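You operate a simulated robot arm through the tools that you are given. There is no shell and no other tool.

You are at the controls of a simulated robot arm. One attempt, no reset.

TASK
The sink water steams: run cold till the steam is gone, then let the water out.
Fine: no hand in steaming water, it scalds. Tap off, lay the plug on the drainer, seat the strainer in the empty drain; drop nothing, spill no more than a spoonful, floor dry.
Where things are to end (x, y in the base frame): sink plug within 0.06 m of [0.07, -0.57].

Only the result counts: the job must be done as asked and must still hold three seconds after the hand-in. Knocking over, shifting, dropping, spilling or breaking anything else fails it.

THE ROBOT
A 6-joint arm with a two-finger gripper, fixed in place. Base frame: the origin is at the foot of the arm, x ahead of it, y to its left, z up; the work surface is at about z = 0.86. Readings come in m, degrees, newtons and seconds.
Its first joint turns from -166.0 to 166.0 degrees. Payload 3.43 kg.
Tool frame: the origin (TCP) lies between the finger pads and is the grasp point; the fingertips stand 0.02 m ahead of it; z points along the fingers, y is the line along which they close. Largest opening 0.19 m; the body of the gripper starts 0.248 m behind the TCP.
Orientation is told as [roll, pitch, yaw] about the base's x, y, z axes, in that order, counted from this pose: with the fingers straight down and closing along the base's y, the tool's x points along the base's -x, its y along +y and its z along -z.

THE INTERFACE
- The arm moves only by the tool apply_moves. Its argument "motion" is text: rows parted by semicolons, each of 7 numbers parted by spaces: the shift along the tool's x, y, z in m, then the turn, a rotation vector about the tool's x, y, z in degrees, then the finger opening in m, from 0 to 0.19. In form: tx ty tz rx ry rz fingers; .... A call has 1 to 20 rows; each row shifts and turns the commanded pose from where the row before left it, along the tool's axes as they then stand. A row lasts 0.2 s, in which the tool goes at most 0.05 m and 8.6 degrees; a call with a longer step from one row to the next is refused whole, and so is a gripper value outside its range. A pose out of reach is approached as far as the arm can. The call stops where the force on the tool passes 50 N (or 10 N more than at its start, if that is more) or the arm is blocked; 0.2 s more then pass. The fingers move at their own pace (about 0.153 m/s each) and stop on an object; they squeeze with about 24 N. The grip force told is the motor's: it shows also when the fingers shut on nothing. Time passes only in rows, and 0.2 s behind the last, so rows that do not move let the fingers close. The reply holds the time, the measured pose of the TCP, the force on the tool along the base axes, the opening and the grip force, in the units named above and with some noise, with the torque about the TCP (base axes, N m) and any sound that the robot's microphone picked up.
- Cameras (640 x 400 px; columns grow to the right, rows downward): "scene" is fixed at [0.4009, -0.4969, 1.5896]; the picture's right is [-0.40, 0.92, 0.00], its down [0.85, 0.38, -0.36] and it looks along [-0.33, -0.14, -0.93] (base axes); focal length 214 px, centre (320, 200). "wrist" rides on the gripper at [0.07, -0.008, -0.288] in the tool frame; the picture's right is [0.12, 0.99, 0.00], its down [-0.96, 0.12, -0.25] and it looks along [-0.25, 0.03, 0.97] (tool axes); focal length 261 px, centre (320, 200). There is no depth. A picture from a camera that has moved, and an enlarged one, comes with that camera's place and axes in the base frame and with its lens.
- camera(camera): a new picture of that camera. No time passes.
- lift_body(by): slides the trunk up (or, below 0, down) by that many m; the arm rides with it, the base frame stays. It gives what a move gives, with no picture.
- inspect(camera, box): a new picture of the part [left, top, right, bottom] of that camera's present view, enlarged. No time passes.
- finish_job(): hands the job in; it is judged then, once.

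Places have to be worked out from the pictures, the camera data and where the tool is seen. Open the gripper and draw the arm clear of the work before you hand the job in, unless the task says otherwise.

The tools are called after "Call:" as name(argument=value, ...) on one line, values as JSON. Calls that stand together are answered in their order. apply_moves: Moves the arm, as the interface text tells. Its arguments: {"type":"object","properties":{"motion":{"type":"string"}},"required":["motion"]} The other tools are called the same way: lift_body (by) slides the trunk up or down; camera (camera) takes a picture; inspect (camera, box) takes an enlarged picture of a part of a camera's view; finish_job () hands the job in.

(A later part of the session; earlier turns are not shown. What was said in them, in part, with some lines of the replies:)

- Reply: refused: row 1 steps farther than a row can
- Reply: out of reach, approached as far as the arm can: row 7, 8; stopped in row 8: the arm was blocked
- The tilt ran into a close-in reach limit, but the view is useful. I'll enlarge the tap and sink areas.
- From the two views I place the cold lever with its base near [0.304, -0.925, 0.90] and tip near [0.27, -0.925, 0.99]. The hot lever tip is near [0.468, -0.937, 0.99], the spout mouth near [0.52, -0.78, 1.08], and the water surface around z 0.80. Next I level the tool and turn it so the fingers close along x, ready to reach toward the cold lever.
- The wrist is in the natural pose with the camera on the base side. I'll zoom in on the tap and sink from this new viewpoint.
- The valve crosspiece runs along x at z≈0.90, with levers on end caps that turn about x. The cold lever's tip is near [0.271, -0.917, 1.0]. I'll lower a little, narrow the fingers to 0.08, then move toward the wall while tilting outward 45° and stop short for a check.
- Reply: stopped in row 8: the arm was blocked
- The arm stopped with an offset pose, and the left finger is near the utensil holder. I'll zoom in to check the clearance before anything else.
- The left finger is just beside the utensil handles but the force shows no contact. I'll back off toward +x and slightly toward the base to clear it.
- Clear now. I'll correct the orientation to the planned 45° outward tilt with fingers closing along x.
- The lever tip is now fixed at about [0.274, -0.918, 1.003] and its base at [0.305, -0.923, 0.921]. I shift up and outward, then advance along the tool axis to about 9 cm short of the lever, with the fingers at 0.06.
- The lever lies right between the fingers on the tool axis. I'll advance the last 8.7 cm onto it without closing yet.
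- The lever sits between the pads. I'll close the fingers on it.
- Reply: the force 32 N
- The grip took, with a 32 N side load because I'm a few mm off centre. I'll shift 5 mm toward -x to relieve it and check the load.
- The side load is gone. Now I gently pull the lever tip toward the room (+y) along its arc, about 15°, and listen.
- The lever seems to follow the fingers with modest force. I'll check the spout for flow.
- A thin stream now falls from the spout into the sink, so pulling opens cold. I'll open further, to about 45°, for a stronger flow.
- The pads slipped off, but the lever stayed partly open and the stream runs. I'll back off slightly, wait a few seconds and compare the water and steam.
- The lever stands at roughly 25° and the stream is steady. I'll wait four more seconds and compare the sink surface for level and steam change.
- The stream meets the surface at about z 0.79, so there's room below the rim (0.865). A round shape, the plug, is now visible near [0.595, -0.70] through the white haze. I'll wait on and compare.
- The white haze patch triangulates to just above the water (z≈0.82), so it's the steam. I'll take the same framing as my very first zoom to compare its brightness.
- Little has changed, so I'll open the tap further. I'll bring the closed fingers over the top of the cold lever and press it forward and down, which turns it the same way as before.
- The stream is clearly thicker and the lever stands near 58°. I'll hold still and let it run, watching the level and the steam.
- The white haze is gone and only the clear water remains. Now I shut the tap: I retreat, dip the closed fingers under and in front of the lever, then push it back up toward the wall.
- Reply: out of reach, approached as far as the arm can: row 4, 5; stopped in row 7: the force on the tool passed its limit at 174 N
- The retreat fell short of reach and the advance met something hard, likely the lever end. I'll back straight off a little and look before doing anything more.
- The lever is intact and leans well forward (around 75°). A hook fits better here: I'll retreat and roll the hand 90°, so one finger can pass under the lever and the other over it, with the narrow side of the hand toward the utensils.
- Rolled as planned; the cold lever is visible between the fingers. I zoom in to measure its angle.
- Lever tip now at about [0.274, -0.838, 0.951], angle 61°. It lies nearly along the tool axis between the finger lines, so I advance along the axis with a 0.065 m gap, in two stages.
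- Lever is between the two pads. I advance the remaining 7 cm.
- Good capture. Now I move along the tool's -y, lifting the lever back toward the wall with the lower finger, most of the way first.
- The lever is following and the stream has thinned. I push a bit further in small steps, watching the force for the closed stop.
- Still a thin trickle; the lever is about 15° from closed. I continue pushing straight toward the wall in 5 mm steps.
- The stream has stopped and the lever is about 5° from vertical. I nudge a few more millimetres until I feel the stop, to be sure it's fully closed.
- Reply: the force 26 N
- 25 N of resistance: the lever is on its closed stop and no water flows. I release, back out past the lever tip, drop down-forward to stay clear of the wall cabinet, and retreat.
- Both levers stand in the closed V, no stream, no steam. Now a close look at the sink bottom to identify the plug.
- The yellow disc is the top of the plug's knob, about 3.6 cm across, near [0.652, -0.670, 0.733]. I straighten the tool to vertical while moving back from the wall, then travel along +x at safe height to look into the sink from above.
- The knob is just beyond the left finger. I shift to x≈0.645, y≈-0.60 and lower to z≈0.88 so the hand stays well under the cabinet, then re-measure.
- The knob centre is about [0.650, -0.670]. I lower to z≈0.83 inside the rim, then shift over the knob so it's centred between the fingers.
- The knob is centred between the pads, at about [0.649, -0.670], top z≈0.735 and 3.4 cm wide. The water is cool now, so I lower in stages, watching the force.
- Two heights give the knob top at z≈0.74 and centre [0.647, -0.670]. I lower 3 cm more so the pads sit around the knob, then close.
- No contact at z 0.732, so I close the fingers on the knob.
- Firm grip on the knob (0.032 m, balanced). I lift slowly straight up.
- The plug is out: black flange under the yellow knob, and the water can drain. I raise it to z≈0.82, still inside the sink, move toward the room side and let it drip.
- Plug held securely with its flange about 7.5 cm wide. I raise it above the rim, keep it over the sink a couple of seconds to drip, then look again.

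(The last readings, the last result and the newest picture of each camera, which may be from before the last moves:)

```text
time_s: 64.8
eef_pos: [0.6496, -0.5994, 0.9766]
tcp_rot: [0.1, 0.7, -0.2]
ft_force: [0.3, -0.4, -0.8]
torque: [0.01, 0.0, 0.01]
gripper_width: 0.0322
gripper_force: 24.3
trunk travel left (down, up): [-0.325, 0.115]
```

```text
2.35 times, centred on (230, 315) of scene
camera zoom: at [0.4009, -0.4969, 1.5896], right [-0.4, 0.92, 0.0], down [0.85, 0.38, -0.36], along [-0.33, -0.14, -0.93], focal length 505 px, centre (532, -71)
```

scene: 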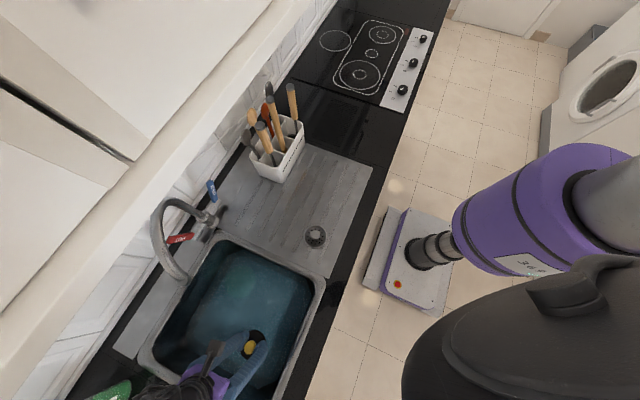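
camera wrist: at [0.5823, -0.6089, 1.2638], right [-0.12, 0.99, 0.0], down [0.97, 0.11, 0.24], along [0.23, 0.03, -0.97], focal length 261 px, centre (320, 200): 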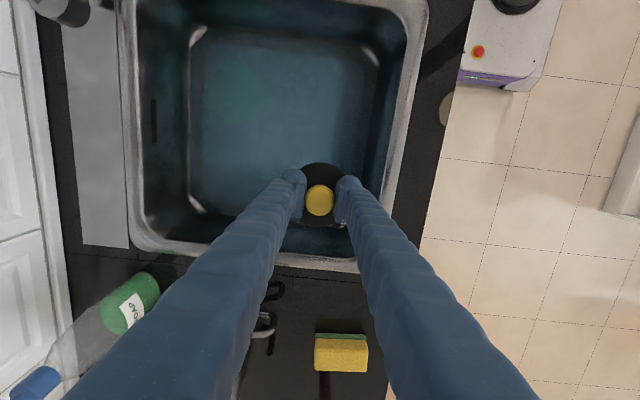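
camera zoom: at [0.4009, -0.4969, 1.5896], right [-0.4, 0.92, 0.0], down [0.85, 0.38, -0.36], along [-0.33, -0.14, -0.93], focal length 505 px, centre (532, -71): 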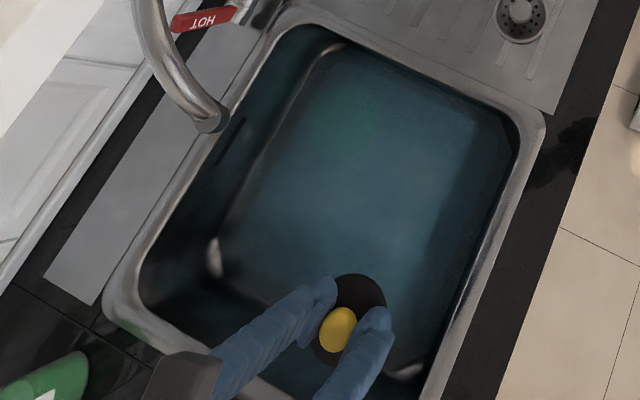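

The water level is visibly dropping. Now I carry the plug along -x over the drainer, at z≈0.98 and y≈-0.565, toward the target.

Call:
apply_moves(motion="0.03 0.008 0 0 0 0 0.01; 0.042 0.008 0 0 0 0 0.01; 0.045 0.008 0 0 0 0 0.01; 0.045 0.008 0 0 0 0 0.01; 0.045 0.0 0 0 0 0 0.01; 0.045 0.0 0 0 0 0 0.01; 0.045 0.0 0 0 0 0 0.01; 0.045 0.0 0 0 0 0 0.01; 0.045 0.0 0 0 0 0 0.01; 0.045 0.0 0 0 0 0 0.01; 0.045 0.0 0 0 0 0 0.01; 0.045 0.0 0 0 0 0 0.01; 0.04 0.0 0 0 0 0 0.01; 0.02 0 0 0 0 0 0.01; 0 0 0 0 0 0 0.01")

Call:
camera(camera="wrist")

Call:
camera(camera="scene")

```text
time_s: 68.0
eef_pos: [0.0669, -0.5662, 0.9834]
tcp_rot: [0.1, 0.7, -0.2]
ft_force: [-0.1, 0.1, -0.1]
torque: [-0.01, 0.02, -0.02]
gripper_width: 0.0318
gripper_force: 24.1
trunk travel left (down, up): [-0.325, 0.115]
```

```text
taken
camera wrist: at [0.0, -0.5756, 1.2708], right [-0.12, 0.99, 0.0], down [0.97, 0.11, 0.24], along [0.23, 0.03, -0.97], focal length 261 px, centre (320, 200)
```

wrist: 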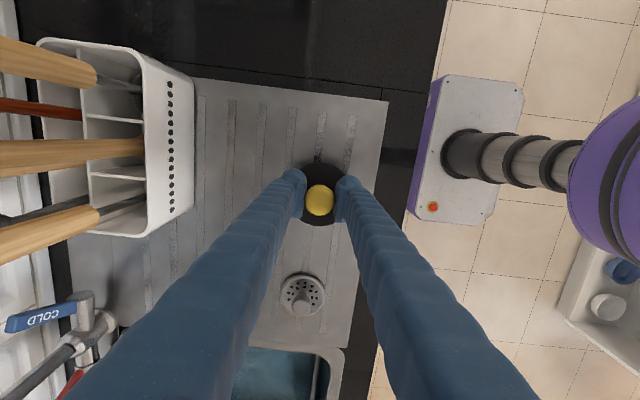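

```text
taken
```

scene: 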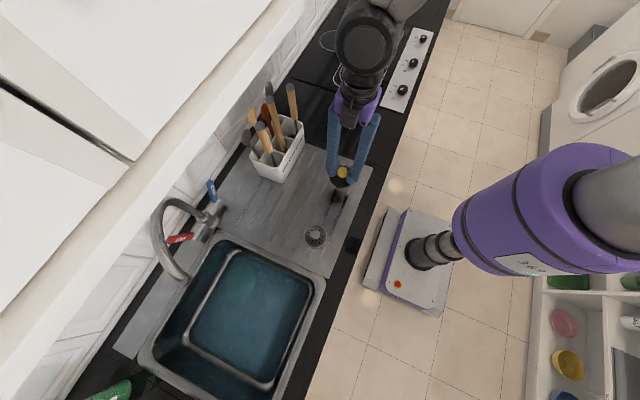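

Over the target at [0.067, -0.566]. I lower in stages until the plug touches the drainer.

Call:
apply_moves(motion="0 0 0.02 0 0 0 0.01; 0 0 0.015 0 0 0 0.01; 0 0 0.01 0 0 0 0.01; 0 0 0 0 0 0 0.01")

Call:
inspect(camera="scene", box=[290, 140, 390, 220])

Call:
inspect(camera="wrist", box=[260, 130, 380, 230])

```text
time_s: 69.0
eef_pos: [0.0664, -0.5668, 0.9393]
tcp_rot: [0.2, 0.7, -0.1]
ft_force: [1.0, 0.1, -0.6]
torque: [0.02, 0.0, 0.02]
gripper_width: 0.0317
gripper_force: 24.4
trunk travel left (down, up): [-0.325, 0.115]
```

```text
5.00 times, centred on (340, 180) of scene
camera zoom: at [0.4009, -0.4969, 1.5896], right [-0.4, 0.92, 0.0], down [0.85, 0.38, -0.36], along [-0.33, -0.14, -0.93], focal length 1072 px, centre (220, 300)
```

zoom: 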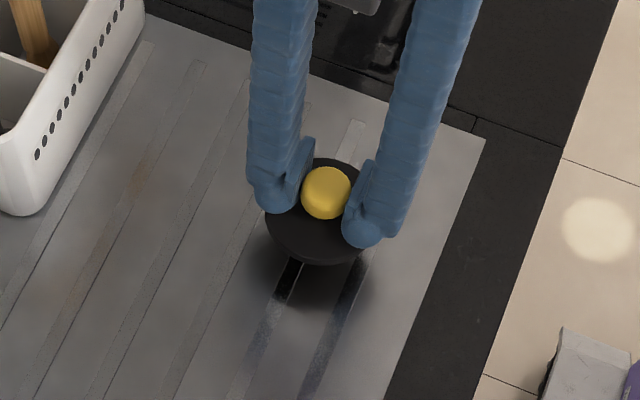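

```text
4.00 times, centred on (320, 180) of wrist
camera zoom: at [-0.0007, -0.5761, 1.2259], right [-0.12, 0.99, 0.0], down [0.97, 0.11, 0.24], along [0.23, 0.03, -0.97], focal length 1043 px, centre (320, 280)
```

zoom: 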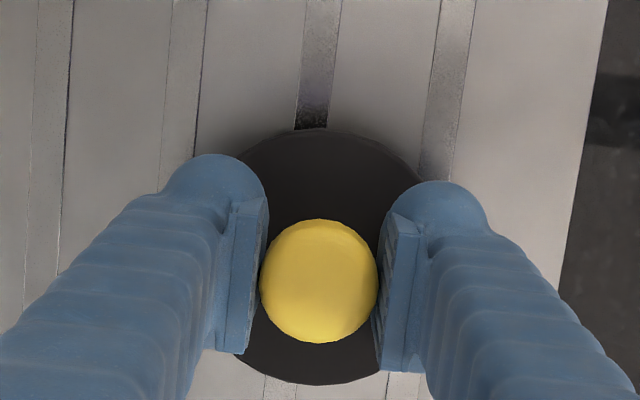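

Still a small gap under the flange. I lower in 4 mm steps watching for contact.

Call:
apply_moves(motion="0 0 0.004 0 0 0 0.01; 0 0 0.004 0 0 0 0.01; 0 0 0.004 0 0 0 0.01; 0 0 0.004 0 0 0 0.01")

```text
time_s: 70.0
eef_pos: [0.0672, -0.5668, 0.9228]
tcp_rot: [0.2, 0.7, 0.0]
ft_force: [-0.7, -0.3, -0.6]
torque: [0.0, -0.02, 0.0]
gripper_width: 0.032
gripper_force: 23.6
trunk travel left (down, up): [-0.325, 0.115]
```

Call:
apply_moves(motion="0 0 0.004 0 0 0 0.01; 0 0 0.004 0 0 0 0.01; 0 0 0.003 0 0 0 0.01; 0 0 0 0 0 0 0.01")

Call:
inspect(camera="scene", box=[290, 140, 390, 220])

```text
time_s: 71.0
eef_pos: [0.0668, -0.5681, 0.9124]
tcp_rot: [0.1, 0.7, -0.1]
ft_force: [0.7, -0.4, -0.7]
torque: [0.02, -0.02, 0.0]
gripper_width: 0.0321
gripper_force: 23.7
trunk travel left (down, up): [-0.325, 0.115]
```

```text
5.00 times, centred on (340, 180) of scene
camera zoom: at [0.4009, -0.4969, 1.5896], right [-0.4, 0.92, 0.0], down [0.85, 0.38, -0.36], along [-0.33, -0.14, -0.93], focal length 1072 px, centre (220, 300)
```

zoom: 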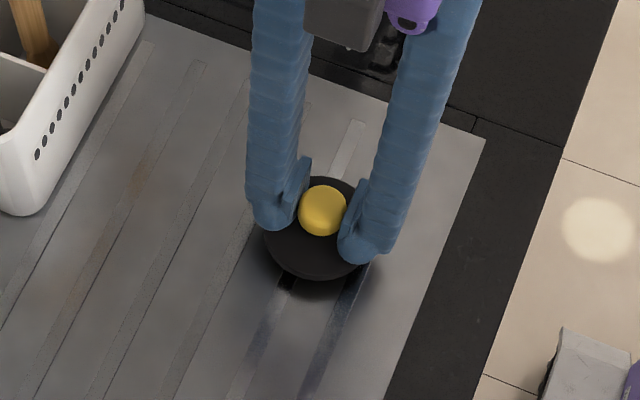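

No contact yet at z 0.912; continuing down in small steps.

Call:
apply_moves(motion="0 0 0.004 0 0 0 0.01; 0 0 0.003 0 0 0 0.01; 0 0 0.003 0 0 0 0.01; 0 0 0 0 0 0 0.01")

Call:
inspect(camera="scene", box=[290, 140, 390, 220])

```text
time_s: 72.0
eef_pos: [0.0671, -0.5665, 0.903]
tcp_rot: [0.1, 0.7, 0.0]
ft_force: [0.2, -0.4, -1.0]
torque: [0.02, 0.03, 0.0]
gripper_width: 0.0321
gripper_force: 24.0
trunk travel left (down, up): [-0.325, 0.115]
```

```text
5.00 times, centred on (340, 180) of scene
camera zoom: at [0.4009, -0.4969, 1.5896], right [-0.4, 0.92, 0.0], down [0.85, 0.38, -0.36], along [-0.33, -0.14, -0.93], focal length 1072 px, centre (220, 300)
```

zoom: 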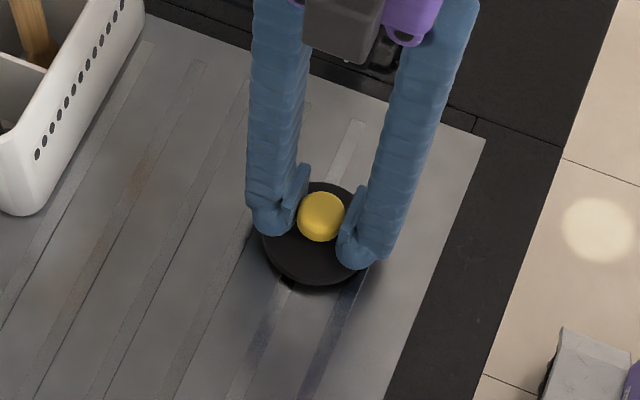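

The shadow has nearly closed up under the flange. A few more 2–3 mm steps.

Call:
apply_moves(motion="0 0 0.003 0 0 0 0.01; 0 0 0.002 0 0 0 0.01; 0 0 0.002 0 0 0 0.01; 0 0 0 0 0 0 0.01")

Call:
inspect(camera="scene", box=[310, 160, 370, 210])

```text
time_s: 73.0
eef_pos: [0.0667, -0.5666, 0.8965]
tcp_rot: [-0.1, 0.8, -0.1]
ft_force: [3.0, 2.0, 26.4]
torque: [0.07, -0.07, -0.06]
gripper_width: 0.0321
gripper_force: 24.5
trunk travel left (down, up): [-0.325, 0.115]
```

```text
8.00 times, centred on (340, 185) of scene
camera zoom: at [0.4009, -0.4969, 1.5896], right [-0.4, 0.92, 0.0], down [0.85, 0.38, -0.36], along [-0.33, -0.14, -0.93], focal length 1716 px, centre (160, 320)
```

zoom: 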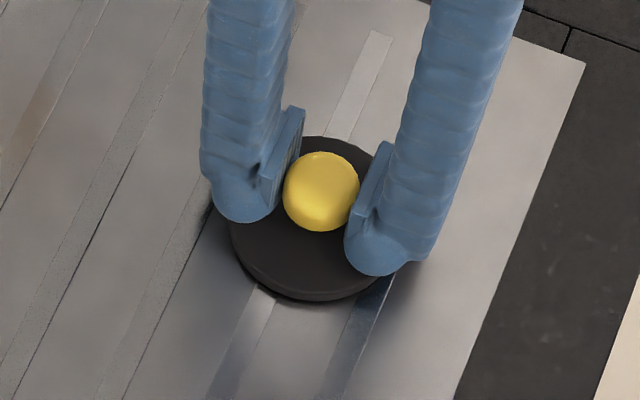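

Contact: 26 N upward at z 0.8965, so the plug stands on the drainer. I ease off 1 mm, open the fingers, and lift straight up.

Call:
apply_moves(motion="0 0 -0.001 0 0 0 0.01; 0 0 0 0 0 0 0.05; 0 0 0 0 0 0 0.07; 0 0 0 0 0 0 0.07; 0 0 -0.01 0 0 0 0.07; 0 0 -0.03 0 0 0 0.07; 0 0 -0.04 0 0 0 0.07; 0 0 -0.03 0 0 0 0.07; 0 0 0 0 0 0 0.07")

Call:
camera(camera="wrist")

Call:
camera(camera="scene")

```text
time_s: 75.0
eef_pos: [0.0682, -0.5668, 1.0064]
tcp_rot: [0.0, 0.6, -0.1]
ft_force: [0.6, -0.1, -0.2]
torque: [-0.02, 0.0, 0.01]
gripper_width: 0.0701
gripper_force: 0.1
trunk travel left (down, up): [-0.325, 0.115]
```

```text
taken
camera wrist: at [0.0013, -0.5763, 1.2933], right [-0.12, 0.99, 0.0], down [0.97, 0.11, 0.24], along [0.23, 0.03, -0.97], focal length 261 px, centre (320, 200)
```

wrist: 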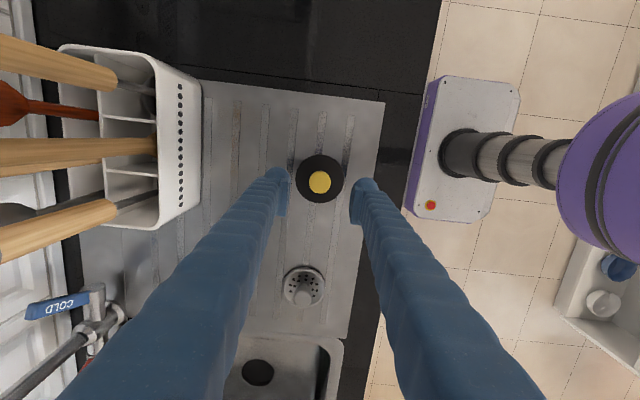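

```text
taken
```

scene: 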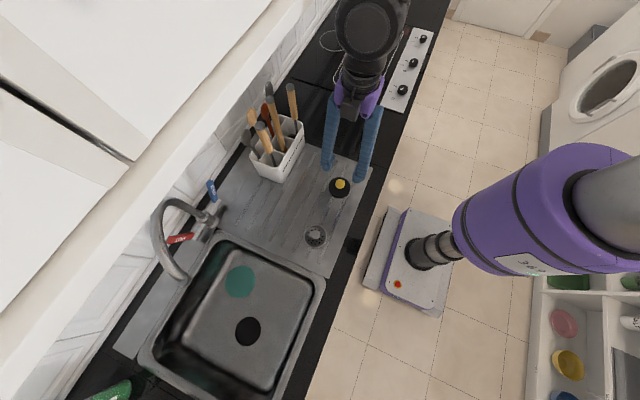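

The plug stands upright on the drainer and the sink is nearly empty: I see the dark drain hole and a green round patch. Zooming in on the sink, plug and strainer.

Call:
inspect(camera="scene", box=[170, 240, 320, 380])

Call:
inspect(camera="scene", box=[280, 150, 380, 260])

Call:
inspect(camera="wrist", box=[220, 130, 380, 400])

```text
2.86 times, centred on (245, 310) of scene
camera zoom: at [0.4009, -0.4969, 1.5896], right [-0.4, 0.92, 0.0], down [0.85, 0.38, -0.36], along [-0.33, -0.14, -0.93], focal length 613 px, centre (534, -114)
```

zoom: 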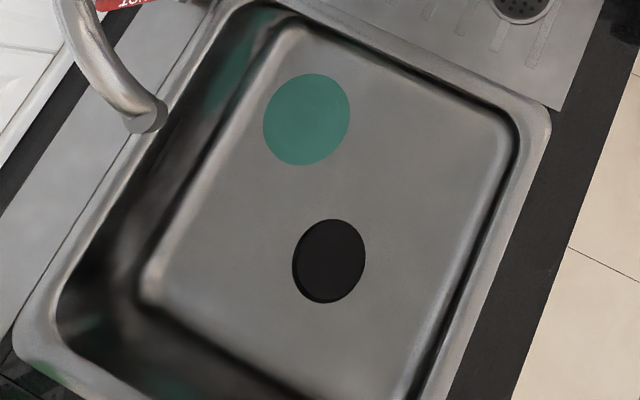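

```text
3.64 times, centred on (330, 205) of scene
camera zoom: at [0.4009, -0.4969, 1.5896], right [-0.4, 0.92, 0.0], down [0.85, 0.38, -0.36], along [-0.33, -0.14, -0.93], focal length 780 px, centre (284, 182)
```

zoom: 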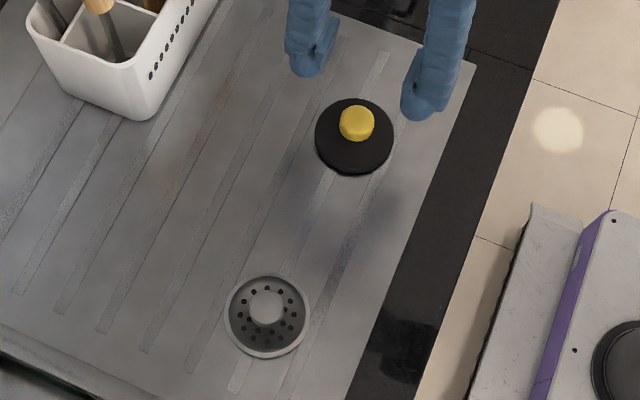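

```text
1.48 times, centred on (300, 265) of wrist
camera zoom: at [0.0013, -0.5763, 1.2933], right [-0.12, 0.99, 0.0], down [0.97, 0.11, 0.24], along [0.23, 0.03, -0.97], focal length 386 px, centre (350, 104)
```

zoom: 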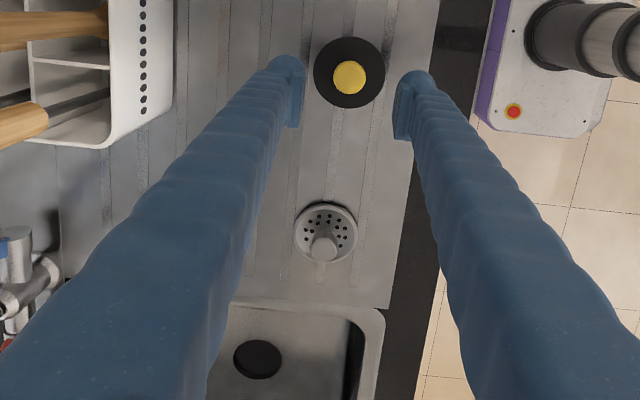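

The sink is empty, apart from a green round patch on its floor that was there all along. The drain hole is at about [0.647, -0.669], where I gripped the plug. The strainer knob triangulates to [0.271, -0.572, 0.90]. I move above it for a close look.

Call:
apply_moves(motion="-0.04 0 -0.005 0 0 0 0.07; -0.041 -0.001 0 0 0 0 0.07; -0.041 -0.001 0 0 0 0 0.07; -0.041 -0.001 0 0 0 0 0.07; -0.04 -0.002 0 0 0 0 0.07; 0 0 0 0 0 0 0.07")

Call:
camera(camera="wrist")

Call:
inspect(camera="wrist", box=[260, 130, 380, 220])

Call:
inspect(camera="scene", box=[270, 190, 370, 270])

```text
time_s: 76.5
eef_pos: [0.2711, -0.5714, 1.0104]
tcp_rot: [0.1, 0.7, -0.2]
ft_force: [0.4, 0.0, -1.2]
torque: [-0.02, -0.05, -0.04]
gripper_width: 0.07
gripper_force: 0.1
trunk travel left (down, up): [-0.325, 0.115]
```

```text
taken
camera wrist: at [0.2036, -0.5807, 1.2965], right [-0.12, 0.99, 0.0], down [0.97, 0.11, 0.24], along [0.23, 0.03, -0.97], focal length 261 px, centre (320, 200)
```

wrist: 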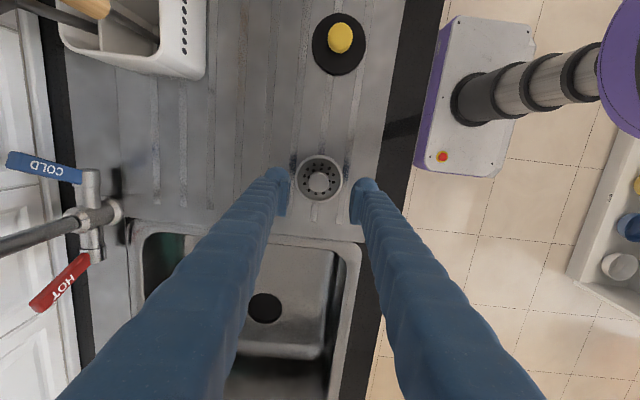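

```text
4.44 times, centred on (320, 175) of wrist
camera zoom: at [0.2036, -0.5807, 1.2965], right [-0.12, 0.99, 0.0], down [0.97, 0.11, 0.24], along [0.23, 0.03, -0.97], focal length 1158 px, centre (320, 311)
```

zoom: 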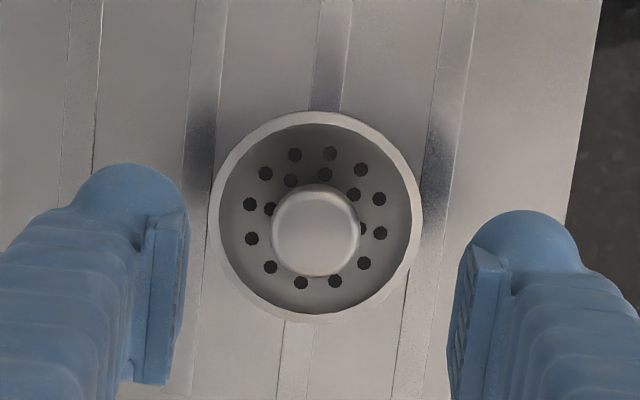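

```text
5.00 times, centred on (320, 230) of scene
camera zoom: at [0.4009, -0.4969, 1.5896], right [-0.4, 0.92, 0.0], down [0.85, 0.38, -0.36], along [-0.33, -0.14, -0.93], focal length 1072 px, centre (320, 50)
```

zoom: 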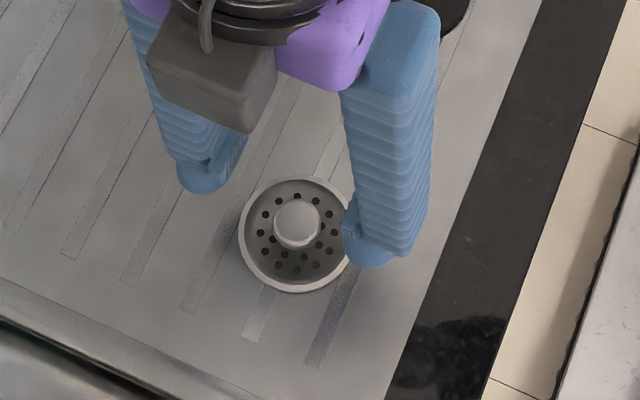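

The strainer is a rimmed basket, 7.7 cm across with a 2.9 cm knob in the middle, centred near [0.2715, -0.574]. I shift slightly and lower to z≈0.95 to measure the knob height by parallax.

Call:
apply_moves(motion="0 -0.0025 0.02 0 0 0 0.07; 0 0 0.02 0 0 0 0.07; 0 0 0.02 0 0 0 0.07; 0 0 0 0 0 0 0.07")

Call:
inspect(camera="wrist", box=[260, 130, 380, 220])

Call:
inspect(camera="scene", box=[270, 190, 370, 270])

```text
time_s: 77.5
eef_pos: [0.271, -0.5759, 0.9475]
tcp_rot: [0.0, 0.7, -0.1]
ft_force: [0.8, -0.7, 0.7]
torque: [0.03, -0.01, -0.02]
gripper_width: 0.0697
gripper_force: 0.1
trunk travel left (down, up): [-0.325, 0.115]
```

```text
4.44 times, centred on (320, 175) of wrist
camera zoom: at [0.2032, -0.584, 1.2355], right [-0.12, 0.99, 0.0], down [0.97, 0.11, 0.24], along [0.23, 0.03, -0.97], focal length 1158 px, centre (320, 311)
```

zoom: 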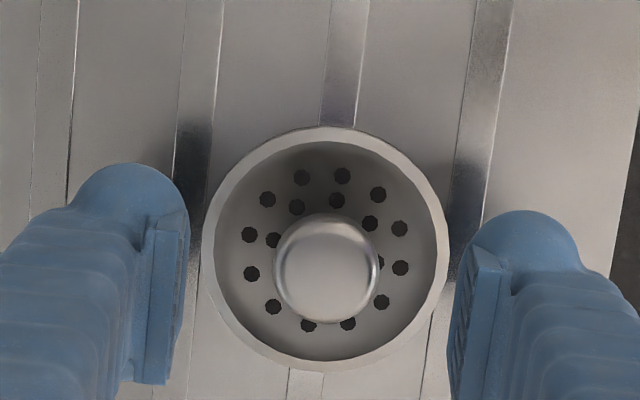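

```text
5.00 times, centred on (320, 230) of scene
camera zoom: at [0.4009, -0.4969, 1.5896], right [-0.4, 0.92, 0.0], down [0.85, 0.38, -0.36], along [-0.33, -0.14, -0.93], focal length 1072 px, centre (320, 50)
```

zoom: 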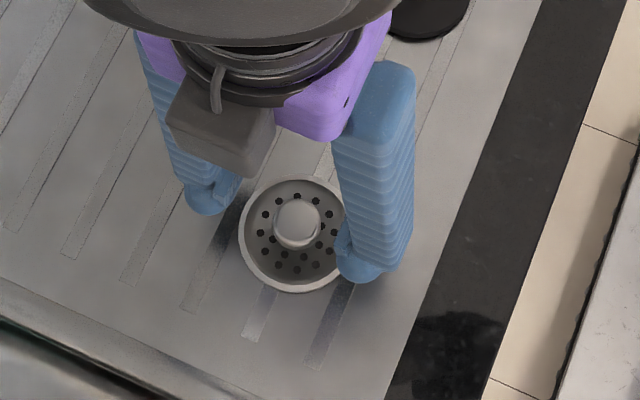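

Parallax gives the rim plane at z≈0.884 and the knob top at about 0.905–0.914. I keep the fingertips just above the rim: descend to z 0.910, then close on the knob.

Call:
apply_moves(motion="0 0.0017 0.015 0 0 0 0.07; 0 0 0.0125 0 0 0 0.07; 0 0 0.01 0 0 0 0.07; 0 0 0 0 0 0 0.07")

Call:
inspect(camera="wrist", box=[260, 130, 380, 220])

Call:
inspect(camera="scene", box=[270, 190, 370, 270])

```text
time_s: 78.5
eef_pos: [0.2687, -0.5725, 0.9113]
tcp_rot: [0.0, 0.7, 0.0]
ft_force: [0.1, 0.1, -1.1]
torque: [0.0, -0.02, 0.04]
gripper_width: 0.0696
gripper_force: 0.1
trunk travel left (down, up): [-0.325, 0.115]
```

```text
4.44 times, centred on (320, 175) of wrist
camera zoom: at [0.2028, -0.5822, 1.1982], right [-0.12, 0.99, 0.0], down [0.97, 0.11, 0.24], along [0.23, 0.03, -0.97], focal length 1158 px, centre (320, 311)
```

zoom: 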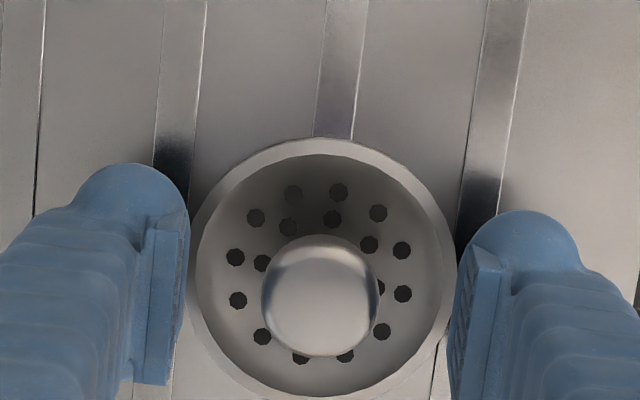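

```text
5.00 times, centred on (320, 230) of scene
camera zoom: at [0.4009, -0.4969, 1.5896], right [-0.4, 0.92, 0.0], down [0.85, 0.38, -0.36], along [-0.33, -0.14, -0.93], focal length 1072 px, centre (320, 50)
```

zoom: 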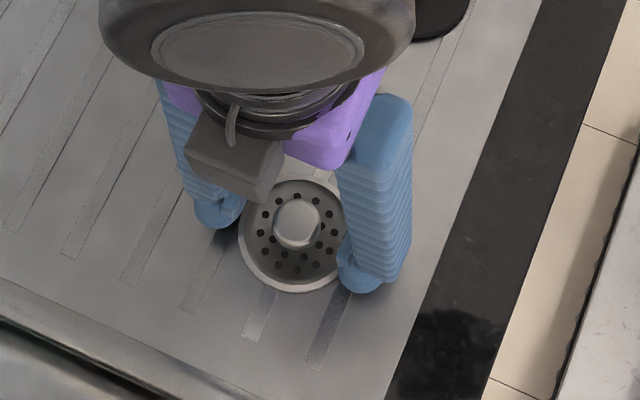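

The knob top is level with the TCP, giving about 2 cm of grip overlap, and it's centred within 2 mm. I close the fingers.

Call:
apply_moves(motion="0 -0.0015 0 0 0 0 0.06; 0 0 0 0 0 0 0.03; 0 0 0 0 0 0 0.01; 0 0 0 0 0 0 0.01; 0 0 0 0 0 0 0.01")

Call:
inspect(camera="wrist", box=[260, 130, 380, 220])

```text
time_s: 79.7
eef_pos: [0.2699, -0.5741, 0.912]
tcp_rot: [0.1, 0.7, -0.1]
ft_force: [-1.1, -0.6, 0.4]
torque: [-0.01, -0.02, -0.01]
gripper_width: 0.0302
gripper_force: 24.1
trunk travel left (down, up): [-0.325, 0.115]
```

```text
4.44 times, centred on (320, 175) of wrist
camera zoom: at [0.2028, -0.5834, 1.1983], right [-0.12, 0.99, 0.0], down [0.97, 0.11, 0.24], along [0.23, 0.03, -0.97], focal length 1158 px, centre (320, 311)
```

zoom: 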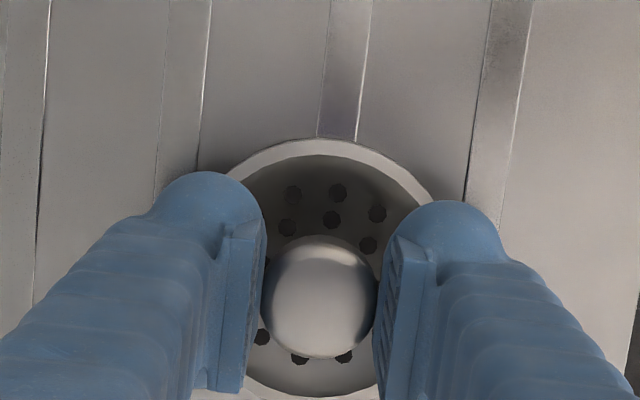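

Gripped at 0.030 m. I lift straight up a few centimetres and verify that the strainer comes along.

Call:
apply_moves(motion="0 0 -0.01 0 0 0 0.01; 0 0 -0.02 0 0 0 0.01; 0 0 -0.03 0 0 0 0.01; 0 0 0 0 0 0 0.01")

Call:
inspect(camera="wrist", box=[260, 130, 380, 220])

Call:
inspect(camera="scene", box=[270, 170, 370, 270])

```text
time_s: 80.7
eef_pos: [0.2701, -0.5734, 0.9715]
tcp_rot: [0.1, 0.7, -0.1]
ft_force: [0.4, 0.1, -0.1]
torque: [-0.04, 0.02, -0.01]
gripper_width: 0.0302
gripper_force: 24.4
trunk travel left (down, up): [-0.325, 0.115]
```

```text
4.44 times, centred on (320, 175) of wrist
camera zoom: at [0.2035, -0.5833, 1.2583], right [-0.12, 0.99, 0.0], down [0.97, 0.11, 0.24], along [0.23, 0.03, -0.97], focal length 1158 px, centre (320, 311)
```

zoom: 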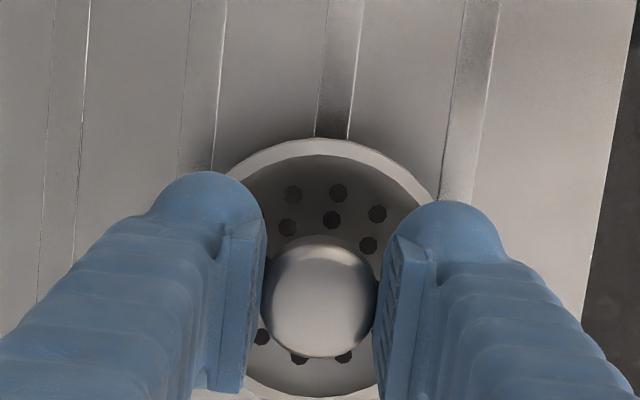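

```text
4.00 times, centred on (320, 220) of scene
camera zoom: at [0.4009, -0.4969, 1.5896], right [-0.4, 0.92, 0.0], down [0.85, 0.38, -0.36], along [-0.33, -0.14, -0.93], focal length 858 px, centre (320, 120)
```

zoom: 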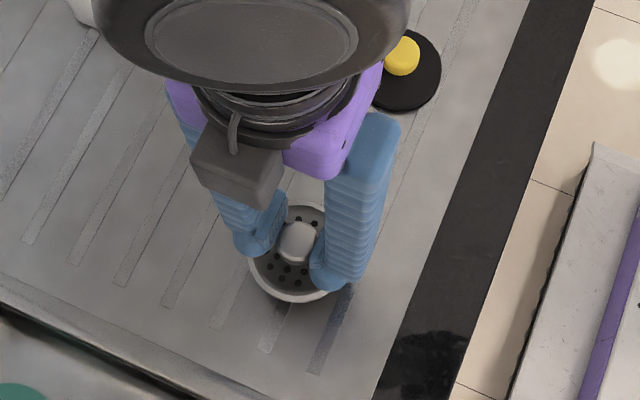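

The strainer is held firmly. Its centre sits about 1 mm behind the TCP, and the plug knob was about 3 mm ahead when I pulled it, so the drain centre should be about [0.649, -0.669]. I carry the strainer along +x over the sink.

Call:
apply_moves(motion="-0.03 0 -0.005 0 0 0 0.01; -0.04 -0.002 0 0 0 0 0.01; -0.044 -0.003 0 0 0 0 0.01; -0.044 -0.003 0 0 0 0 0.01; -0.044 -0.003 0 0 0 0 0.01; -0.044 -0.003 0 0 0 0 0.01; -0.044 -0.003 0 0 0 0 0.01; -0.044 -0.005 0 0 0 0 0.01; -0.034 -0.004 0 0 0 0 0.01; -0.012 -0.001 0 0 0 0 0.01; 0 0 0 0 0 0 0.01")

Call:
camera(camera="wrist")

Call:
camera(camera="scene")

```text
time_s: 83.0
eef_pos: [0.6519, -0.6033, 0.9715]
tcp_rot: [0.1, 0.6, -0.2]
ft_force: [0.4, -0.3, -0.1]
torque: [-0.01, 0.01, -0.02]
gripper_width: 0.0304
gripper_force: 23.9
trunk travel left (down, up): [-0.325, 0.115]
```

```text
taken
camera wrist: at [0.5848, -0.6117, 1.2581], right [-0.12, 0.99, 0.0], down [0.97, 0.11, 0.24], along [0.23, 0.03, -0.97], focal length 261 px, centre (320, 200)
```

wrist: 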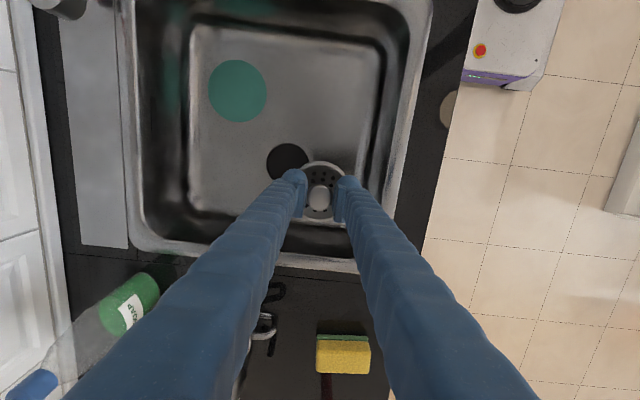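

```text
taken
```

scene: 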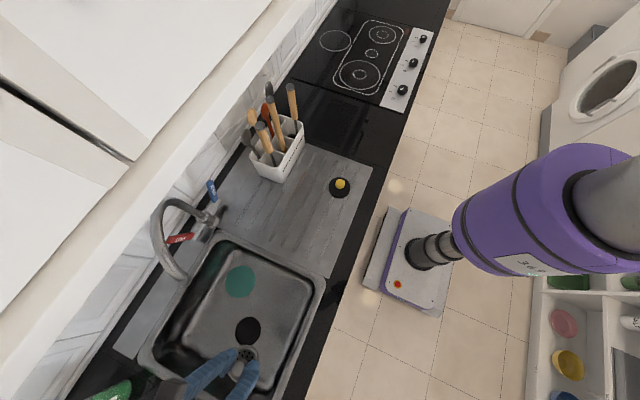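

Call:
inspect(camera="wrist", box=[240, 120, 360, 220])

Call:
inspect(camera="scene", box=[190, 290, 310, 390])

```text
4.00 times, centred on (300, 170) of wrist
camera zoom: at [0.5848, -0.6117, 1.2581], right [-0.12, 0.99, 0.0], down [0.97, 0.11, 0.24], along [0.23, 0.03, -0.97], focal length 1043 px, centre (400, 320)
```

zoom: 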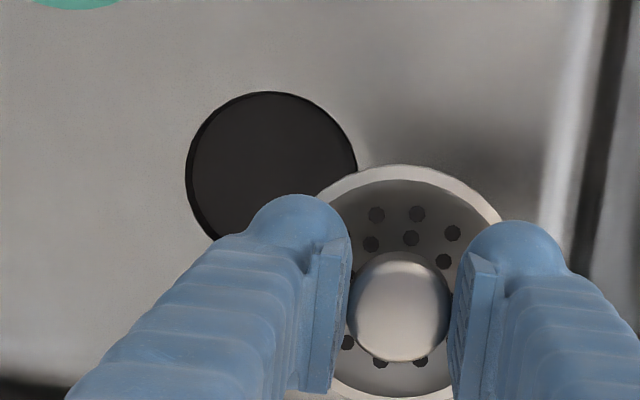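

```text
4.00 times, centred on (250, 340) of scene
camera zoom: at [0.4009, -0.4969, 1.5896], right [-0.4, 0.92, 0.0], down [0.85, 0.38, -0.36], along [-0.33, -0.14, -0.93], focal length 858 px, centre (600, -360)
```

zoom: 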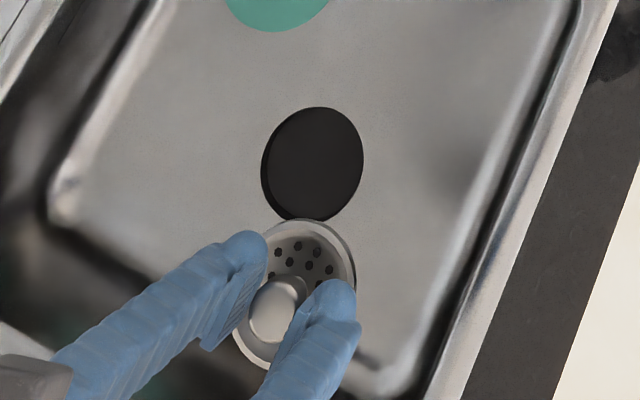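

The drain is a shallow round recess 9.1 cm wide, centred near [0.648, -0.670], and the strainer is 7.7 cm across, so there's about 7 mm of clearance. I lower inside the rim and move over the drain to TCP [0.650, -0.6695], stopping about 5 cm above it.

Call:
apply_moves(motion="0 0 0.03 0 0 0 0.01; 0 0 0.04 0 0 0 0.01; 0 -0.008 0.035 0 0 0 0.01; 0 -0.02 0.02 0 0 0 0.01; 0 -0.02 0.02 0 0 0 0.01; 0 -0.018 0.02 0 0 0 0.01; 0 0 0 0 0 0 0.01")

Call:
inspect(camera="wrist", box=[240, 120, 400, 240])

Call:
inspect(camera="scene", box=[190, 280, 310, 380])

```text
time_s: 84.7
eef_pos: [0.6486, -0.6689, 0.806]
tcp_rot: [0.1, 0.7, -0.1]
ft_force: [0.1, -0.7, -0.8]
torque: [0.06, 0.03, 0.0]
gripper_width: 0.0299
gripper_force: 23.7
trunk travel left (down, up): [-0.325, 0.115]
```

```text
3.33 times, centred on (320, 180) of wrist
camera zoom: at [0.5814, -0.6779, 1.0916], right [-0.12, 0.99, 0.0], down [0.97, 0.11, 0.24], along [0.23, 0.03, -0.97], focal length 869 px, centre (320, 267)
```

zoom: 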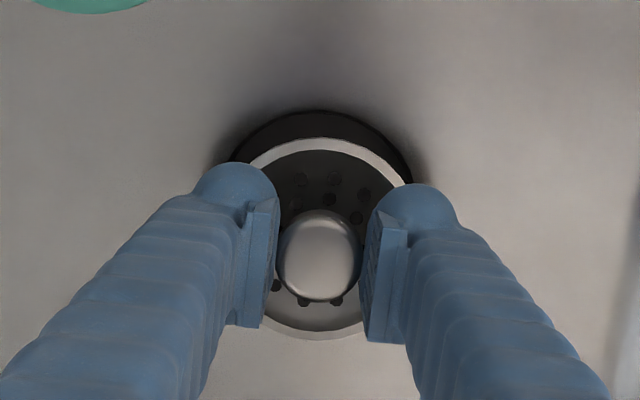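

```text
4.00 times, centred on (250, 330) of scene
camera zoom: at [0.4009, -0.4969, 1.5896], right [-0.4, 0.92, 0.0], down [0.85, 0.38, -0.36], along [-0.33, -0.14, -0.93], focal length 858 px, centre (600, -320)
```

zoom: 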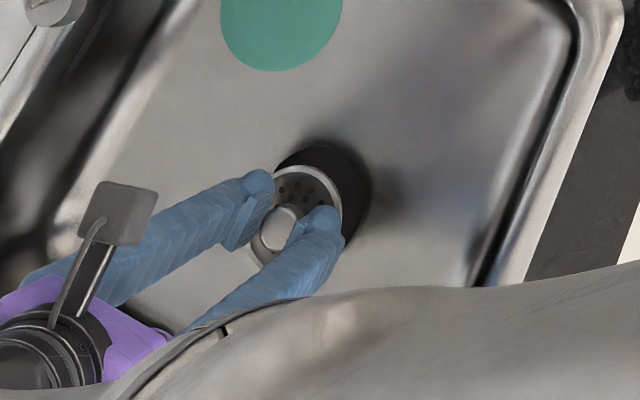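

The hole centre by ray is [0.6475, -0.668], so I shift the TCP about 2.5 mm in +x and lower toward the recess in small steps.

Call:
apply_moves(motion="-0.0025 0.001 0.01 0 0 0 0.01; 0 0 0.01 0 0 0 0.01; 0 0 0.01 0 0 0 0.01; 0 0 0.006 0 0 0 0.01; 0 0 0 0 0 0 0.01")

Call:
inspect(camera="wrist", box=[240, 120, 400, 240])

Call:
inspect(camera="scene", box=[190, 280, 310, 380])

```text
time_s: 85.8
eef_pos: [0.649, -0.6678, 0.7698]
tcp_rot: [0.0, 0.7, -0.1]
ft_force: [0.4, -0.3, -0.8]
torque: [-0.01, 0.02, 0.02]
gripper_width: 0.0301
gripper_force: 24.4
trunk travel left (down, up): [-0.325, 0.115]
```

```text
3.33 times, centred on (320, 180) of wrist
camera zoom: at [0.5836, -0.6766, 1.0568], right [-0.12, 0.99, 0.0], down [0.97, 0.11, 0.24], along [0.23, 0.03, -0.97], focal length 869 px, centre (320, 267)
```

zoom: 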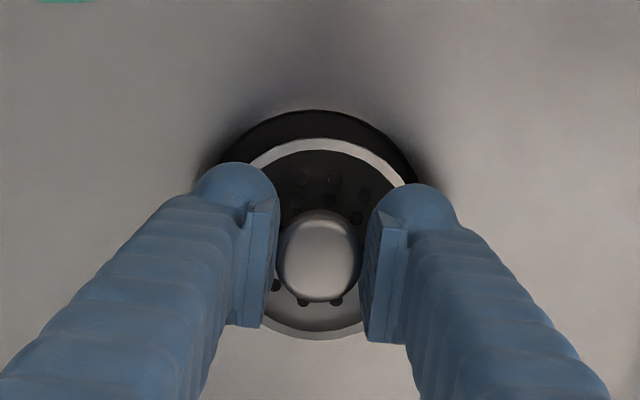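

```text
4.00 times, centred on (250, 330) of scene
camera zoom: at [0.4009, -0.4969, 1.5896], right [-0.4, 0.92, 0.0], down [0.85, 0.38, -0.36], along [-0.33, -0.14, -0.93], focal length 858 px, centre (600, -320)
```

zoom: 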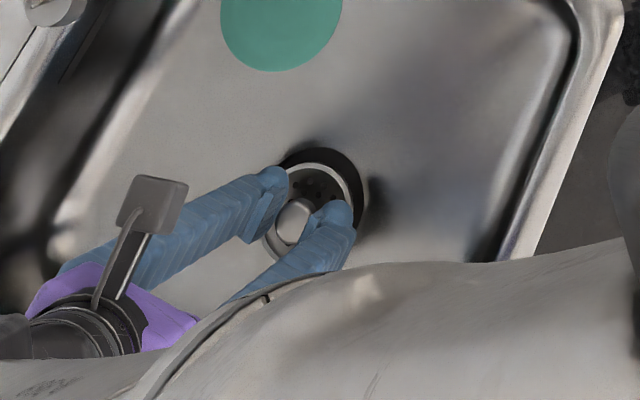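

The strainer and recess centres now agree within about 1 mm. I lower in small steps until it lands.

Call:
apply_moves(motion="0 0 0.005 0 0 0 0.01; 0 0 0.004 0 0 0 0.01; 0 0 0.003 0 0 0 0.01; 0 0 0.003 0 0 0 0.01; 0 0 0 0 0 0 0.01")

Call:
inspect(camera="wrist", box=[240, 120, 400, 240])

```text
time_s: 87.0
eef_pos: [0.6504, -0.667, 0.7554]
tcp_rot: [0.1, 0.6, -0.1]
ft_force: [0.2, -0.1, -0.9]
torque: [0.0, 0.02, -0.01]
gripper_width: 0.0302
gripper_force: 23.9
trunk travel left (down, up): [-0.325, 0.115]
```

```text
3.33 times, centred on (320, 180) of wrist
camera zoom: at [0.5836, -0.6764, 1.042], right [-0.12, 0.99, 0.0], down [0.97, 0.11, 0.24], along [0.23, 0.03, -0.97], focal length 869 px, centre (320, 267)
```

zoom: 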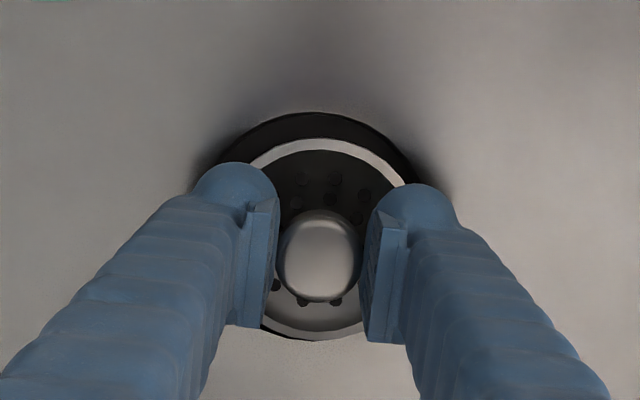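

No contact yet at z 0.755. The dark recess edge now shows evenly around the strainer, so I continue down.

Call:
apply_moves(motion="0 0 0.003 0 0 0 0.01; 0 0 0.003 0 0 0 0.01; 0 0 0.002 0 0 0 0.01; 0 0 0 0 0 0 0.01")

```text
time_s: 88.0
eef_pos: [0.6491, -0.668, 0.7464]
tcp_rot: [0.0, 0.7, 0.0]
ft_force: [-0.3, -0.4, 2.9]
torque: [-0.01, 0.0, 0.04]
gripper_width: 0.0302
gripper_force: 24.2
trunk travel left (down, up): [-0.325, 0.115]
```

Call:
apply_moves(motion="0 0 0.002 0 0 0 0.01; 0 0 0 0 0 0 0.01")

Call:
inspect(camera="wrist", box=[240, 120, 400, 240])

Call:
inspect(camera="scene", box=[210, 300, 290, 360])

```text
time_s: 88.7
eef_pos: [0.6502, -0.6681, 0.7464]
tcp_rot: [0.0, 0.5, -0.1]
ft_force: [-1.4, 0.8, 17.0]
torque: [-0.01, 0.1, 0.07]
gripper_width: 0.03
gripper_force: 24.3
trunk travel left (down, up): [-0.325, 0.115]
```

```text
3.33 times, centred on (320, 180) of wrist
camera zoom: at [0.5827, -0.6762, 1.034], right [-0.12, 0.99, 0.0], down [0.96, 0.11, 0.24], along [0.24, 0.03, -0.97], focal length 869 px, centre (320, 267)
```

zoom: 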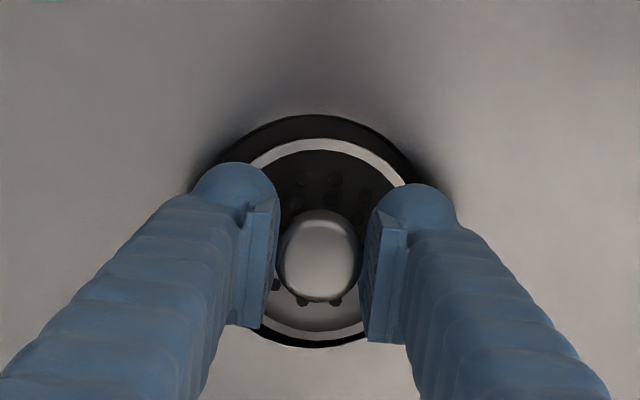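

```text
6.67 times, centred on (250, 330) of scene
camera zoom: at [0.4009, -0.4969, 1.5896], right [-0.4, 0.92, 0.0], down [0.85, 0.38, -0.36], along [-0.33, -0.14, -0.93], focal length 1430 px, centre (787, -667)
```

zoom: 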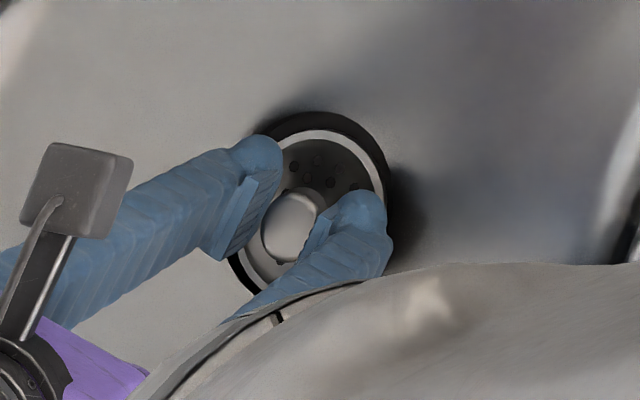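

It has landed: 17 N at z 0.7464, the same floor height the plug sat on, and the strainer is centred within a millimetre. I relieve the pressure, open the fingers, and rise straight up.

Call:
apply_moves(motion="0 0 -0.001 0 0 0 0.01; 0 0 0 0 0 0 0.035; 0 0 0 0 0 0 0.06; 0 0 0 0 0 0 0.06; 0 0 -0.01 0 0 0 0.06; 0 0 -0.02 0 0 0 0.06; 0 0 -0.02 0 0 0 0.06; 0 0 -0.02 0 0 0 0.06; 0 0 0 0 0 0 0.06")

Call:
inspect(camera="wrist", box=[240, 120, 400, 240])

Call:
inspect(camera="scene", box=[190, 280, 310, 380])

```text
time_s: 90.7
eef_pos: [0.6504, -0.6667, 0.8166]
tcp_rot: [-0.1, 0.7, -0.2]
ft_force: [0.3, 0.5, 1.5]
torque: [-0.04, 0.03, 0.0]
gripper_width: 0.0601
gripper_force: 0.1
trunk travel left (down, up): [-0.325, 0.115]
```

```text
3.33 times, centred on (320, 180) of wrist
camera zoom: at [0.5845, -0.6759, 1.1028], right [-0.12, 0.99, 0.0], down [0.97, 0.11, 0.24], along [0.23, 0.03, -0.97], focal length 869 px, centre (320, 267)
```

zoom: 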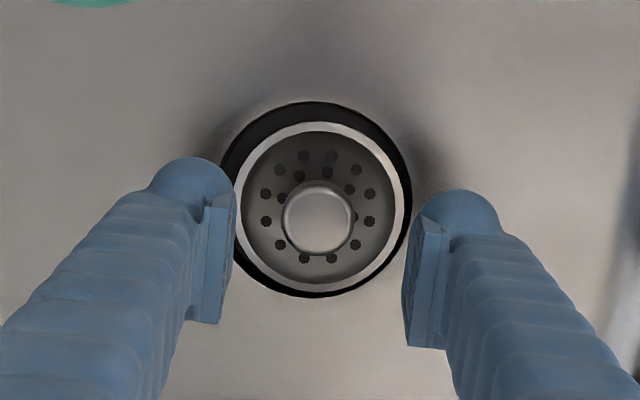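

```text
4.00 times, centred on (250, 330) of scene
camera zoom: at [0.4009, -0.4969, 1.5896], right [-0.4, 0.92, 0.0], down [0.85, 0.38, -0.36], along [-0.33, -0.14, -0.93], focal length 858 px, centre (600, -320)
```

zoom: 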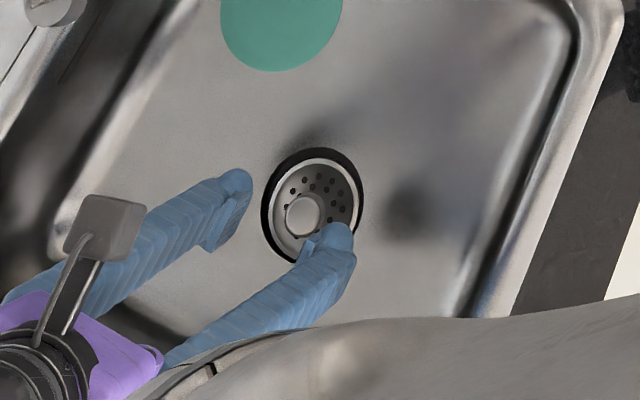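

The strainer sits flat and centred in the drain. I withdraw: up and toward the room side inside the sink, then above the rim and away over the front of the drainer.

Call:
apply_moves(motion="0 0 -0.03 0 0 0 0.06; 0 0.025 -0.03 0 0 0 0.06; 0 0.03 -0.03 0 0 0 0.06; 0 0.02 -0.04 0 0 0 0.06; 0 0.02 -0.04 0 0 0 0.06; 0.04 0.02 -0.02 0 0 0 0.1; 0.045 0.015 0 0 0 0 0.12; 0.045 0.01 0 0 0 0 0.12; 0.045 0 0 0 0 0 0.12; 0.045 0 -0.01 0 0 0 0.12; 0.045 0 -0.02 0 0 0 0.12; 0.04 0 -0.03 0 0 0 0.12; 0.02 0 -0.03 0 0 0 0.12; 0 0 0 0 0 0 0.12")

Call:
camera(camera="wrist")

Call:
camera(camera="scene")

```text
time_s: 93.7
eef_pos: [0.3294, -0.5265, 1.1004]
tcp_rot: [0.1, 0.8, -0.1]
ft_force: [0.8, -0.4, -0.4]
torque: [0.0, 0.04, 0.01]
gripper_width: 0.1201
gripper_force: 0.0
trunk travel left (down, up): [-0.325, 0.115]
```

```text
taken
camera wrist: at [0.2623, -0.5362, 1.3878], right [-0.12, 0.99, 0.0], down [0.97, 0.11, 0.24], along [0.23, 0.03, -0.97], focal length 261 px, centre (320, 200)
```

wrist: 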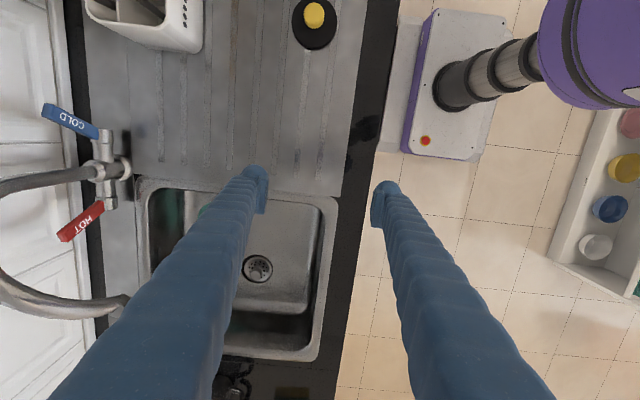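

```text
taken
```

scene: 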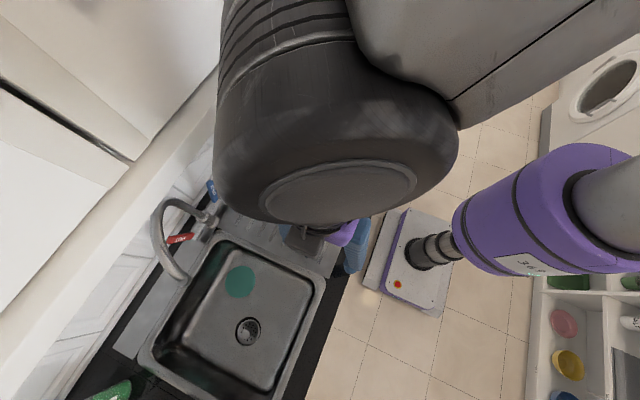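

Now I return near the starting pose so the scene camera gets a clear final view.

Call:
apply_moves(motion="0.045 0 -0.01 0 0 0 0.12; 0.045 0 -0.01 0 0 0 0.12; 0.045 0 -0.01 0 0 0 0.12; 0.045 0.003 -0.01 0 0 0 0.12; 0.045 0.003 -0.01 0 0 0 0.15; 0.045 0.003 -0.01 0 0 0 0.19; 0.025 0.003 -0.01 0 0 0 0.19; 0 0 0 0 0 0 0.19")

Call:
camera(camera="scene")

Call:
inspect(camera="scene", box=[120, 170, 350, 400])

Call:
inspect(camera="scene", box=[220, 310, 280, 350])

```text
time_s: 95.5
eef_pos: [0.0359, -0.5149, 1.1744]
tcp_rot: [0.0, 0.7, -0.1]
ft_force: [-0.2, -0.6, 0.2]
torque: [0.01, -0.01, 0.01]
gripper_width: 0.1898
gripper_force: 0.1
trunk travel left (down, up): [-0.325, 0.115]
```

```text
taken
```

scene: 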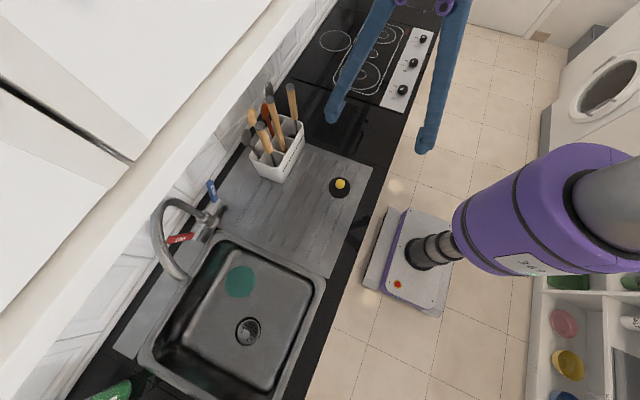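

```text
1.74 times, centred on (235, 285) of scene
camera zoom: at [0.4009, -0.4969, 1.5896], right [-0.4, 0.92, 0.0], down [0.85, 0.38, -0.36], along [-0.33, -0.14, -0.93], focal length 373 px, centre (468, 52)
```

zoom: 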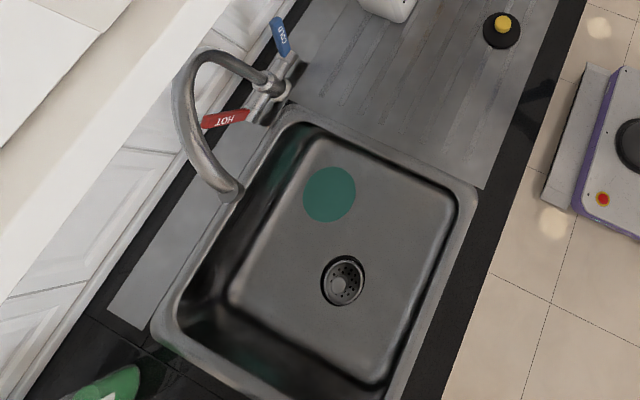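

```text
10.00 times, centred on (250, 330) of scene
camera zoom: at [0.4009, -0.4969, 1.5896], right [-0.4, 0.92, 0.0], down [0.85, 0.38, -0.36], along [-0.33, -0.14, -0.93], focal length 2145 px, centre (1020, -1100)
```

zoom: 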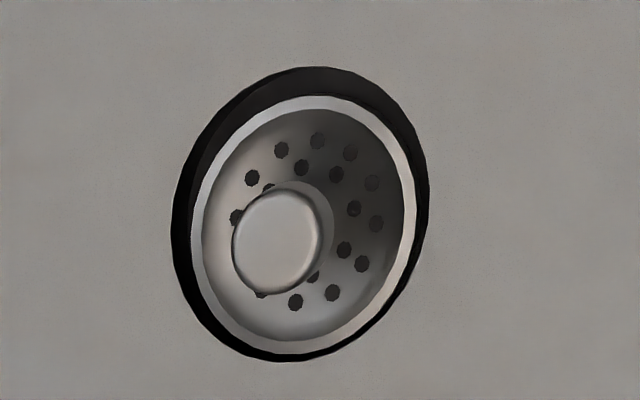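

Final check: the tap is shut with both levers in their original V, and there is no steam. The sink is empty with the strainer flat in the drain. The plug stands upright on the drainer at about [0.067, -0.567], the utensils and counter are undisturbed, and the arm is clear with the gripper open. I hand the job in.

Call:
finish_job()

```text
The job is handed in.
```

The job is done and handed in; the result of the judging hasn't come back.

- **Water:** I ran cold until the steam was gone, shut the tap until the lever reached its closed stop, and only then put the gripper in the water. Both levers are back where they started and no water flows.
- **Plug:** It stands upright on the drainer at about [0.067, -0.567], within a centimetre of the target.
- **Strainer:** The sink emptied, and the strainer now sits flat and centred in the drain.
- **Spills and drops:** I dropped nothing and saw no spill on the counter or floor in the pictures.

**Lever bump:** While reaching under the cold lever to close it, the fingers bumped something hard, most likely the lever's end. The force peaked at 174 N. The lever looked intact afterwards and worked normally.

**Green patch:** A round green patch on the sink floor showed through the water from the start. I left it alone.
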